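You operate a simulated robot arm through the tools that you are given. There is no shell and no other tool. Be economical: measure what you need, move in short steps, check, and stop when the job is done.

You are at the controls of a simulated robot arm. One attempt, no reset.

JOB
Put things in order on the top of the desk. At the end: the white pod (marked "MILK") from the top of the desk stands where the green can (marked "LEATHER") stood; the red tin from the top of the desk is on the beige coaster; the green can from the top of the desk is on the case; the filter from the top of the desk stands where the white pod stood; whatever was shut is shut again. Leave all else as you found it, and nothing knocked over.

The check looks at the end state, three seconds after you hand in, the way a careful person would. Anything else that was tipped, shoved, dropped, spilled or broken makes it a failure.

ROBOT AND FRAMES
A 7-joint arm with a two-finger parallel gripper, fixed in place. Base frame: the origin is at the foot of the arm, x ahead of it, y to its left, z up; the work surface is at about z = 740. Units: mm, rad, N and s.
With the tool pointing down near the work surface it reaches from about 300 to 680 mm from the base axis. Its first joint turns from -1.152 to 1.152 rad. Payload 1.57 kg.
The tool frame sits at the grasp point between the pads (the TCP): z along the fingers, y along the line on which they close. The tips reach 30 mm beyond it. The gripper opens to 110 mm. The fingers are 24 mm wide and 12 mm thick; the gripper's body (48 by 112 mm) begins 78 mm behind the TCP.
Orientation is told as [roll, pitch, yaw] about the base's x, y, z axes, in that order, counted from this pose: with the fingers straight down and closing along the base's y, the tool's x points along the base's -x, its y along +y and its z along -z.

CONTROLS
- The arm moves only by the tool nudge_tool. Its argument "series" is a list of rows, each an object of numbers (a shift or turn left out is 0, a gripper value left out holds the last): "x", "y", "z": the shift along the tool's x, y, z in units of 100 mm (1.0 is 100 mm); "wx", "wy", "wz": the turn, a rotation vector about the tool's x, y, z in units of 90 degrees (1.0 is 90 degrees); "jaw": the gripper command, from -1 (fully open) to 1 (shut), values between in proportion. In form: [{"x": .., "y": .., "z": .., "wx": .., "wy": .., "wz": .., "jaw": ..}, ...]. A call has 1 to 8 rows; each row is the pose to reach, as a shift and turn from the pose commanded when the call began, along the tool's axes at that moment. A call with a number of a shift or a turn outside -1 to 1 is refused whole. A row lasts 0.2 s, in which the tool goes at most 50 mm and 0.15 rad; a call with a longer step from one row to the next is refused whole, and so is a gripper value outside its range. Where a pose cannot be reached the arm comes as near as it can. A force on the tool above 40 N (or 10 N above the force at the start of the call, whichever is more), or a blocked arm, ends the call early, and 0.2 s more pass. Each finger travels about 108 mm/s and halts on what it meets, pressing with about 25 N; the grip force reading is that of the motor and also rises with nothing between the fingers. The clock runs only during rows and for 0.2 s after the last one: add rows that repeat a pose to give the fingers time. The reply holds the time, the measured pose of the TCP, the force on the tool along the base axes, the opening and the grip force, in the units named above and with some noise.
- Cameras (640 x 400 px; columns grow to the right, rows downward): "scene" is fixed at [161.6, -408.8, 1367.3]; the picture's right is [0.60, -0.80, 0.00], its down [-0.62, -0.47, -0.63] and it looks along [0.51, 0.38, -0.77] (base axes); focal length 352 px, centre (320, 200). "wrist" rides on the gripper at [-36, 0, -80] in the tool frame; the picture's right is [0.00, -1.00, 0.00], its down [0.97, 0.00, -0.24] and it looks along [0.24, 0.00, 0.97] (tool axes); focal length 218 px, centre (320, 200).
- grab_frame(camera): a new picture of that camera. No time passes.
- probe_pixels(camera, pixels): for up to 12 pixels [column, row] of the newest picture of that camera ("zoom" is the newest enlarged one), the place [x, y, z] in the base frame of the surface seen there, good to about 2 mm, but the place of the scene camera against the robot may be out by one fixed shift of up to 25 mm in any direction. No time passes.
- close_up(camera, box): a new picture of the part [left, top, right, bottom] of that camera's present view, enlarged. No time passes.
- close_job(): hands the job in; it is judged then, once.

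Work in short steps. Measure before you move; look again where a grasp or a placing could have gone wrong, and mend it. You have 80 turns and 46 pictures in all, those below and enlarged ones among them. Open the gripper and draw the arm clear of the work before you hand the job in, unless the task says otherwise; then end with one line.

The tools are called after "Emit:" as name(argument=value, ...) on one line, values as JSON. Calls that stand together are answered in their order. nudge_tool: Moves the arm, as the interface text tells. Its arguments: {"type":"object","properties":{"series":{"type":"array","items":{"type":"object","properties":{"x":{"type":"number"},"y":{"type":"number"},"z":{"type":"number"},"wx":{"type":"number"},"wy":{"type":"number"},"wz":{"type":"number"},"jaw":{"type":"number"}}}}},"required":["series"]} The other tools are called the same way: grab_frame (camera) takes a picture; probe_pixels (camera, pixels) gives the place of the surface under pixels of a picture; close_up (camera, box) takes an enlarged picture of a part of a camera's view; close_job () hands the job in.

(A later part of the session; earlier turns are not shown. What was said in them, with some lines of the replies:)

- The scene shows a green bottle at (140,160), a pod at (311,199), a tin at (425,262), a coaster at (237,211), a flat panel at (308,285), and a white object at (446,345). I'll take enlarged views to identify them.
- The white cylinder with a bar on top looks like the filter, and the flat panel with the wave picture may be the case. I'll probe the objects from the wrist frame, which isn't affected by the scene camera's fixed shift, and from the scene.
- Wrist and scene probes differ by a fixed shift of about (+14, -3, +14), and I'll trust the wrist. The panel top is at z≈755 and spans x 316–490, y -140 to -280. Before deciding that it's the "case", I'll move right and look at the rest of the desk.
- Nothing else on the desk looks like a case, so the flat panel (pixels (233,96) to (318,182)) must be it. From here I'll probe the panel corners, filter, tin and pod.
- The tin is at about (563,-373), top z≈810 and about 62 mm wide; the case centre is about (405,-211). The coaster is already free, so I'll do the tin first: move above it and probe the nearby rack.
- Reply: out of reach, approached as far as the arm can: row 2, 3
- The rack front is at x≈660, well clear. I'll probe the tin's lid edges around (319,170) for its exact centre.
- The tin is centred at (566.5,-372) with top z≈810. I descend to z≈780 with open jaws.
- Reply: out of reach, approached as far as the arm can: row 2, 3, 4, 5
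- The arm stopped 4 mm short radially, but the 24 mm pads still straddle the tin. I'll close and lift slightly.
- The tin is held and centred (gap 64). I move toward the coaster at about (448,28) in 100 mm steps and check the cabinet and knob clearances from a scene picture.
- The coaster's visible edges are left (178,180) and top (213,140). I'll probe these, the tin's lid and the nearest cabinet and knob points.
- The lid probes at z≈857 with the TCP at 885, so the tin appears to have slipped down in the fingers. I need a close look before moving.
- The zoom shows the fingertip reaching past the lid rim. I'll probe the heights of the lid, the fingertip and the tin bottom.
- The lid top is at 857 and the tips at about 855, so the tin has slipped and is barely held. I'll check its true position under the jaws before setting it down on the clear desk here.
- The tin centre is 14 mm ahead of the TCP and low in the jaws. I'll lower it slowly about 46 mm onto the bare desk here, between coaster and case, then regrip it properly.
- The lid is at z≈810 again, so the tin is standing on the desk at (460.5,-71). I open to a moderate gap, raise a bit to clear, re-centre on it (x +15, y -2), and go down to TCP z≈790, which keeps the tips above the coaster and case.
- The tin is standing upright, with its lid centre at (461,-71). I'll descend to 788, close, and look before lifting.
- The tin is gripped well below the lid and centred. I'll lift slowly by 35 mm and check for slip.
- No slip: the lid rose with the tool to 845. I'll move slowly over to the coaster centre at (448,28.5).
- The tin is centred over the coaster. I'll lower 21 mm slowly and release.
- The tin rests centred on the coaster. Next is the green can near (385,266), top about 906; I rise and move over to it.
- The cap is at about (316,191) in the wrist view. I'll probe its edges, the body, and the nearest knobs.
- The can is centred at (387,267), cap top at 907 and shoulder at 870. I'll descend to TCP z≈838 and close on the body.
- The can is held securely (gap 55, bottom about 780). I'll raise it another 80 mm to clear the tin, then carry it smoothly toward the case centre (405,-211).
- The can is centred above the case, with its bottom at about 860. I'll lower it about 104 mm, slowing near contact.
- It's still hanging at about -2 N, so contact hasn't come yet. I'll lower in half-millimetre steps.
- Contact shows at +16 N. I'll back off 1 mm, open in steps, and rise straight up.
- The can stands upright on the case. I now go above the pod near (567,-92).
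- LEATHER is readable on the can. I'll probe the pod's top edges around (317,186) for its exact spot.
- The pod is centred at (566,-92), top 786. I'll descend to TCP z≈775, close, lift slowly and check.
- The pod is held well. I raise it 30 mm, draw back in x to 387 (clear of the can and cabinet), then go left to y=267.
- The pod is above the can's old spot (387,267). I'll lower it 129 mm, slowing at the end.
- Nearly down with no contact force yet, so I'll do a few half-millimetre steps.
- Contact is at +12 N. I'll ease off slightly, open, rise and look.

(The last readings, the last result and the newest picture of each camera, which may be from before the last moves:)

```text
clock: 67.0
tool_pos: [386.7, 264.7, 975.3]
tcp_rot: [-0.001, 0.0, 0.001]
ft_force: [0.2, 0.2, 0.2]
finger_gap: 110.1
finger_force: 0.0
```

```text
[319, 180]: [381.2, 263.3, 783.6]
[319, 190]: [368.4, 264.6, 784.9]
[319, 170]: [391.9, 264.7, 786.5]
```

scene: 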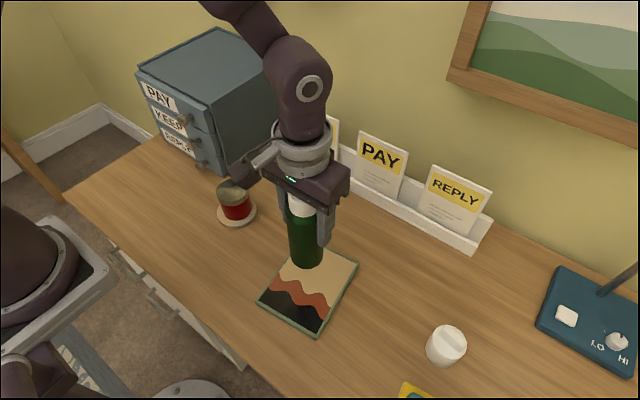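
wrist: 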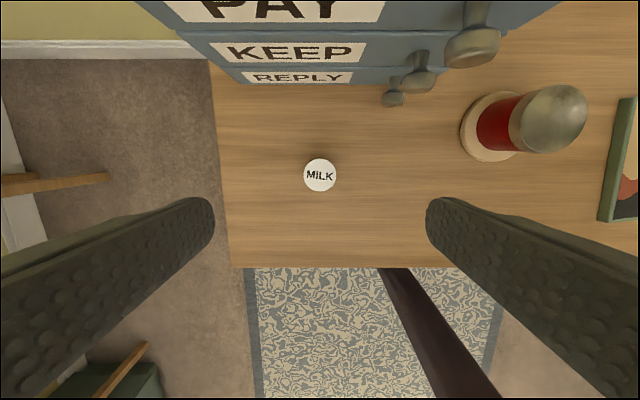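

The pod stands upright at (386,265). I'll raise to 1010 and travel to the filter near (440,-462).

Emit:
nudge_tool(series=[{"z": -0.35}, {"z": -0.35, "y": -0.45}, {"z": -0.35, "y": -0.9}, {"z": -0.35, "y": -1.0}])

Emit:
nudge_tool(series=[{"y": -0.45}, {"y": -0.9}, {"y": -1.0}])

Emit:
nudge_tool(series=[{"y": -0.45}, {"y": -0.9}, {"y": -1.0}])

Emit:
nudge_tool(series=[{"y": -0.45}, {"y": -0.9}, {"y": -1.0}])

Emit:
nudge_tool(series=[{"y": -0.45}, {"y": -0.9}, {"y": -1.0}])

Emit:
nudge_tool(series=[{"y": -0.45}, {"y": -0.9}, {"y": -1.0}])

Emit:
nudge_tool(series=[{"y": -0.45, "x": -0.2}, {"y": -0.9, "x": -0.4}, {"y": -1.0, "x": -0.5}, {"y": -1.0, "x": -0.53}])

Emit:
nudge_tool(series=[{"y": -0.27, "z": 0.2}, {"y": -0.27, "z": 0.5}, {"y": -0.27, "z": 0.8}, {"y": -0.27, "z": 0.8}])

Emit:
grab_frame(camera="wrist")

```text
clock: 68.0
tool_pos: [384.7, 165.2, 1009.9]
tcp_rot: [0.001, 0.0, 0.0]
ft_force: [-0.5, 0.2, -0.5]
finger_gap: 109.7
finger_force: 0.0
```

```text
clock: 68.8
tool_pos: [384.9, 65.7, 1009.6]
tcp_rot: [-0.001, 0.0, -0.002]
ft_force: [-0.2, 0.6, -0.3]
finger_gap: 109.9
finger_force: 0.0
```

```text
clock: 69.6
tool_pos: [387.1, -34.0, 1009.5]
tcp_rot: [-0.001, 0.0, 0.002]
ft_force: [-1.1, -0.5, -0.5]
finger_gap: 110.0
finger_force: 0.0
```

```text
clock: 70.4
tool_pos: [384.8, -134.9, 1010.7]
tcp_rot: [0.001, -0.002, 0.0]
ft_force: [-0.4, 0.3, -0.5]
finger_gap: 110.0
finger_force: 0.0
```

```text
clock: 71.2
tool_pos: [386.6, -236.4, 1010.6]
tcp_rot: [0.0, 0.0, -0.001]
ft_force: [-0.1, -0.7, -1.2]
finger_gap: 110.0
finger_force: 0.1
```

```text
clock: 72.0
tool_pos: [385.9, -334.5, 1008.7]
tcp_rot: [0.002, 0.0, 0.0]
ft_force: [0.4, 0.9, 0.9]
finger_gap: 109.8
finger_force: 0.1
```

```text
clock: 73.0
tool_pos: [438.6, -434.2, 1008.4]
tcp_rot: [0.001, -0.001, -0.001]
ft_force: [0.1, 0.9, -0.3]
finger_gap: 110.2
finger_force: 0.0
```

```text
clock: 74.0
tool_pos: [438.9, -459.9, 928.4]
tcp_rot: [0.0, 0.0, 0.001]
ft_force: [0.1, -1.1, 0.2]
finger_gap: 109.7
finger_force: 0.1
```

```text
14 pictures are left
```

wrist: 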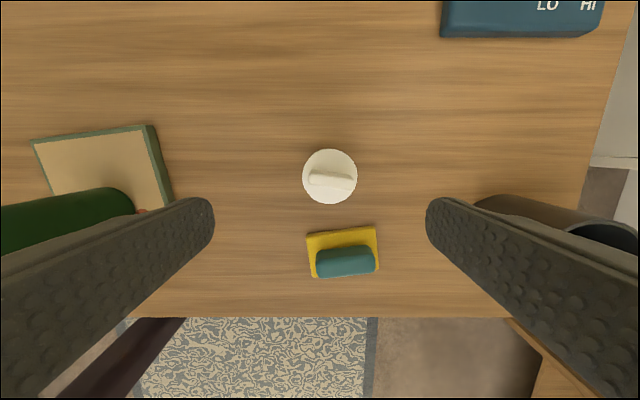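

The filter is centred around (330,177), its bar running roughly along y. I'll probe its edges, the sponge and the pen cup.

Emit:
probe_pixels(camera="wrist", pixels=[[305, 170], [355, 172], [330, 151], [330, 201], [330, 180], [348, 180], [480, 206], [500, 200], [345, 258], [322, 232], [375, 232], [312, 178]])

```text
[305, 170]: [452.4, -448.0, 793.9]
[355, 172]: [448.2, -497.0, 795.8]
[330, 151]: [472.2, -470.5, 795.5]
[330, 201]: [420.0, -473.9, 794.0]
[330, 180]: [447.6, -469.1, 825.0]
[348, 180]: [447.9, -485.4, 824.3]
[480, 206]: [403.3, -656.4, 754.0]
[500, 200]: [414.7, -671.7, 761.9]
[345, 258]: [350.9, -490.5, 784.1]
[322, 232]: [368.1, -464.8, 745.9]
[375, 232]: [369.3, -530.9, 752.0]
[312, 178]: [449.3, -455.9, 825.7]
```

The filter centre is (446.5,-472), body top 795 and bar top 825, with neighbours clear of the fingers. I'll centre, descend to TCP z≈775, grip and lift slowly.

Emit:
nudge_tool(series=[{"x": -0.075, "y": -0.12}, {"x": -0.075, "y": -0.12, "z": 0.4}, {"x": -0.075, "y": -0.12, "z": 0.8}, {"x": -0.075, "y": -0.12, "z": 0.95}, {"x": -0.075, "y": -0.12, "z": 0.95}])

Emit:
nudge_tool(series=[{"z": 0.25}, {"z": 0.5}, {"z": 0.58}, {"z": 0.58}, {"z": 0.58, "jaw": 1}, {"z": 0.58}, {"z": 0.58}, {"z": 0.58}])

Emit:
nudge_tool(series=[{"z": -0.03}, {"z": -0.08}, {"z": -0.15}, {"z": -0.23}, {"z": -0.33}, {"z": -0.42}, {"z": -0.48}, {"z": -0.5}])

Emit:
grab_frame(camera="wrist")

```text
clock: 75.2
tool_pos: [447.4, -472.9, 833.1]
tcp_rot: [-0.001, -0.001, 0.001]
ft_force: [0.0, -0.3, -0.3]
finger_gap: 109.9
finger_force: 0.1
```

```text
clock: 77.0
tool_pos: [446.4, -473.2, 777.2]
tcp_rot: [0.001, 0.0, 0.0]
ft_force: [0.3, -0.5, 0.3]
finger_gap: 52.4
finger_force: 24.8
```

```text
clock: 78.8
tool_pos: [446.1, -473.7, 826.9]
tcp_rot: [0.0, 0.0, 0.0]
ft_force: [0.4, -0.2, -0.7]
finger_gap: 52.5
finger_force: 25.0
```

```text
13 pictures are left
```

wrist: 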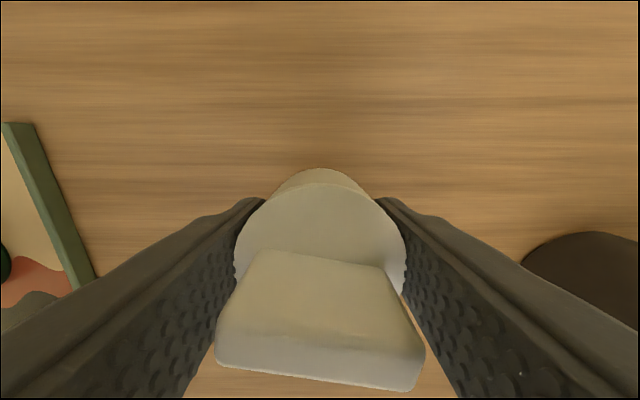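

The filter is held firmly. I route it in front of the rack, keeping x large to clear the can, toward the pod's old spot (566,-92).

Emit:
nudge_tool(series=[{"z": -0.1}, {"z": -0.3, "x": -0.05, "y": 0.05}, {"z": -0.5, "x": -0.15, "y": 0.15}, {"z": -0.5, "x": -0.3, "y": 0.3}, {"z": -0.5, "x": -0.45, "y": 0.45}, {"z": -0.5, "x": -0.55, "y": 0.55}, {"z": -0.5, "x": -0.6, "y": 0.6}])

Emit:
nudge_tool(series=[{"y": 0.06, "x": -0.02}, {"y": 0.2, "x": -0.06}, {"y": 0.4, "x": -0.12}, {"y": 0.6, "x": -0.18}, {"y": 0.8, "x": -0.24}, {"y": 0.95, "x": -0.29}, {"y": 1.0, "x": -0.3}])

Emit:
nudge_tool(series=[{"y": 0.06, "x": -0.02}, {"y": 0.2, "x": -0.06}, {"y": 0.4, "x": -0.12}, {"y": 0.6, "x": -0.18}, {"y": 0.8, "x": -0.24}, {"y": 0.95, "x": -0.29}, {"y": 1.0, "x": -0.3}])

Emit:
nudge_tool(series=[{"y": 0.06}, {"y": 0.2}, {"y": 0.4}, {"y": 0.6}, {"y": 0.8}, {"y": 0.95}, {"y": 1.0}])

Emit:
nudge_tool(series=[{"y": 0.1}, {"y": 0.2}, {"y": 0.21}, {"y": 0.21}])

Emit:
grab_frame(camera="wrist")

```text
clock: 80.4
tool_pos: [507.5, -412.6, 876.6]
tcp_rot: [0.001, -0.001, -0.001]
ft_force: [0.9, -0.4, -1.2]
finger_gap: 52.6
finger_force: 24.9
```

```text
clock: 82.0
tool_pos: [535.6, -312.4, 878.4]
tcp_rot: [0.0, 0.0, 0.0]
ft_force: [0.8, -0.5, -0.4]
finger_gap: 52.2
finger_force: 25.0
```

```text
clock: 83.6
tool_pos: [565.5, -213.4, 877.4]
tcp_rot: [0.001, -0.001, 0.0]
ft_force: [-0.1, 0.1, -0.6]
finger_gap: 52.2
finger_force: 25.2
```

```text
clock: 85.2
tool_pos: [567.5, -112.1, 875.5]
tcp_rot: [0.0, 0.0, -0.001]
ft_force: [0.3, 0.4, -0.5]
finger_gap: 52.3
finger_force: 24.5
```

```text
clock: 86.2
tool_pos: [566.4, -92.9, 875.7]
tcp_rot: [-0.001, 0.001, 0.0]
ft_force: [0.7, -0.6, -0.5]
finger_gap: 52.6
finger_force: 24.6
```

```text
12 pictures are left
```

wrist: 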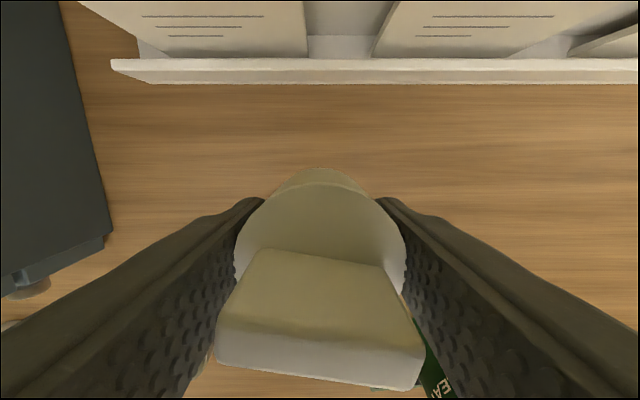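

The filter is over (566,-92), held upright. I'll lower 97 mm, then finish in fine steps.

Emit:
nudge_tool(series=[{"z": 0.12}, {"z": 0.3}, {"z": 0.5}, {"z": 0.7}, {"z": 0.85}, {"z": 0.93}, {"z": 0.97}, {"z": 0.98}])

Emit:
nudge_tool(series=[{"z": 0.005}, {"z": 0.01}, {"z": 0.015}, {"z": 0.02}, {"z": 0.02}])

```text
clock: 88.0
tool_pos: [566.6, -93.3, 777.2]
tcp_rot: [0.0, -0.003, -0.002]
ft_force: [-0.4, 0.2, 0.0]
finger_gap: 52.5
finger_force: 24.8
```

```text
clock: 89.2
tool_pos: [567.2, -92.0, 776.0]
tcp_rot: [-0.001, 0.001, 0.001]
ft_force: [0.1, 0.5, -0.3]
finger_gap: 52.5
finger_force: 25.4
```

There's no contact yet at -0.3 N, so I continue in half-millimetre steps.

Emit:
nudge_tool(series=[{"z": 0.005}, {"z": 0.01}, {"z": 0.015}, {"z": 0.02}, {"z": 0.02}])

```text
clock: 90.4
tool_pos: [566.9, -92.5, 774.5]
tcp_rot: [0.0, -0.002, 0.0]
ft_force: [-1.7, 1.4, 20.3]
finger_gap: 52.6
finger_force: 24.8
```

Contact is at +20 N. I'll ease off, open, rise clear and take final pictures.

Emit:
nudge_tool(series=[{"z": -0.012}, {"z": -0.012, "jaw": 0.3}, {"z": -0.012, "jaw": -0.2}, {"z": -0.012, "jaw": -0.6}, {"z": -0.012}, {"z": -0.3}, {"z": -0.7}, {"z": -1.0}])

Emit:
nudge_tool(series=[{"z": -0.4, "jaw": -1}, {"z": -0.8}, {"z": -1.0, "x": 0.3}, {"z": -1.0, "x": 0.7}, {"z": -1.0, "x": 1.0}])

Emit:
nudge_tool(series=[{"z": -0.4, "x": 0.2}, {"z": -0.8, "x": 0.5}, {"z": -1.0, "x": 0.9}, {"z": -1.0, "x": 1.0}])

Emit:
grab_frame(camera="wrist")

Emit:
grab_frame(camera="scene")

```text
clock: 92.2
tool_pos: [568.9, -92.3, 874.5]
tcp_rot: [0.0, -0.001, 0.0]
ft_force: [-0.1, 0.1, 0.0]
finger_gap: 88.0
finger_force: 0.1
```

```text
clock: 93.4
tool_pos: [467.0, -91.8, 975.0]
tcp_rot: [-0.001, 0.0, 0.0]
ft_force: [0.4, -0.1, 0.6]
finger_gap: 109.7
finger_force: 0.0
```

```text
clock: 94.4
tool_pos: [364.8, -92.2, 1075.9]
tcp_rot: [-0.001, 0.0, 0.001]
ft_force: [0.0, -0.8, 0.3]
finger_gap: 110.0
finger_force: 0.2
```

```text
11 pictures are left
```

wrist: 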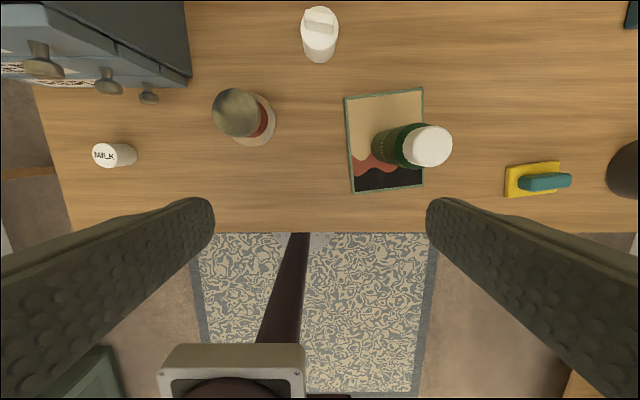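

```text
10 pictures are left
```

scene: 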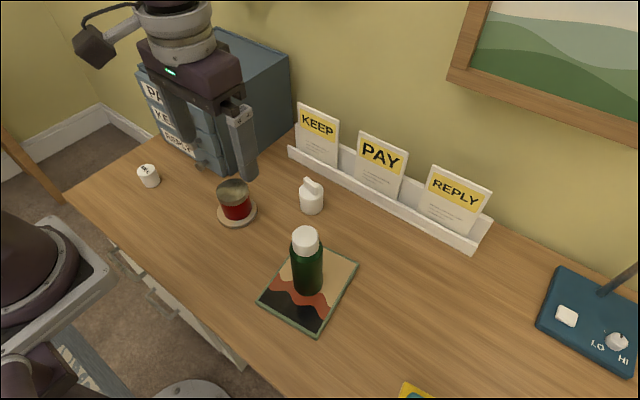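

The final pictures show all four items standing in their places: pod (148,176), tin on the coaster (236,203), filter (311,198) and can on the case (307,262). Everything else is unchanged, the drawers are shut and the arm is clear, so I'm handing in.

Emit:
close_job()

```text
The job is handed in.
```

I handed the job in with all four items in place: the can on the case, the pod where the can stood, the filter where the pod stood, and the red tin on the coaster. Nothing was knocked over and the drawers stayed shut. I took "the case" to be the flat panel with the wave picture, and the tin slipped in the gripper once, so I set it down and regripped it.
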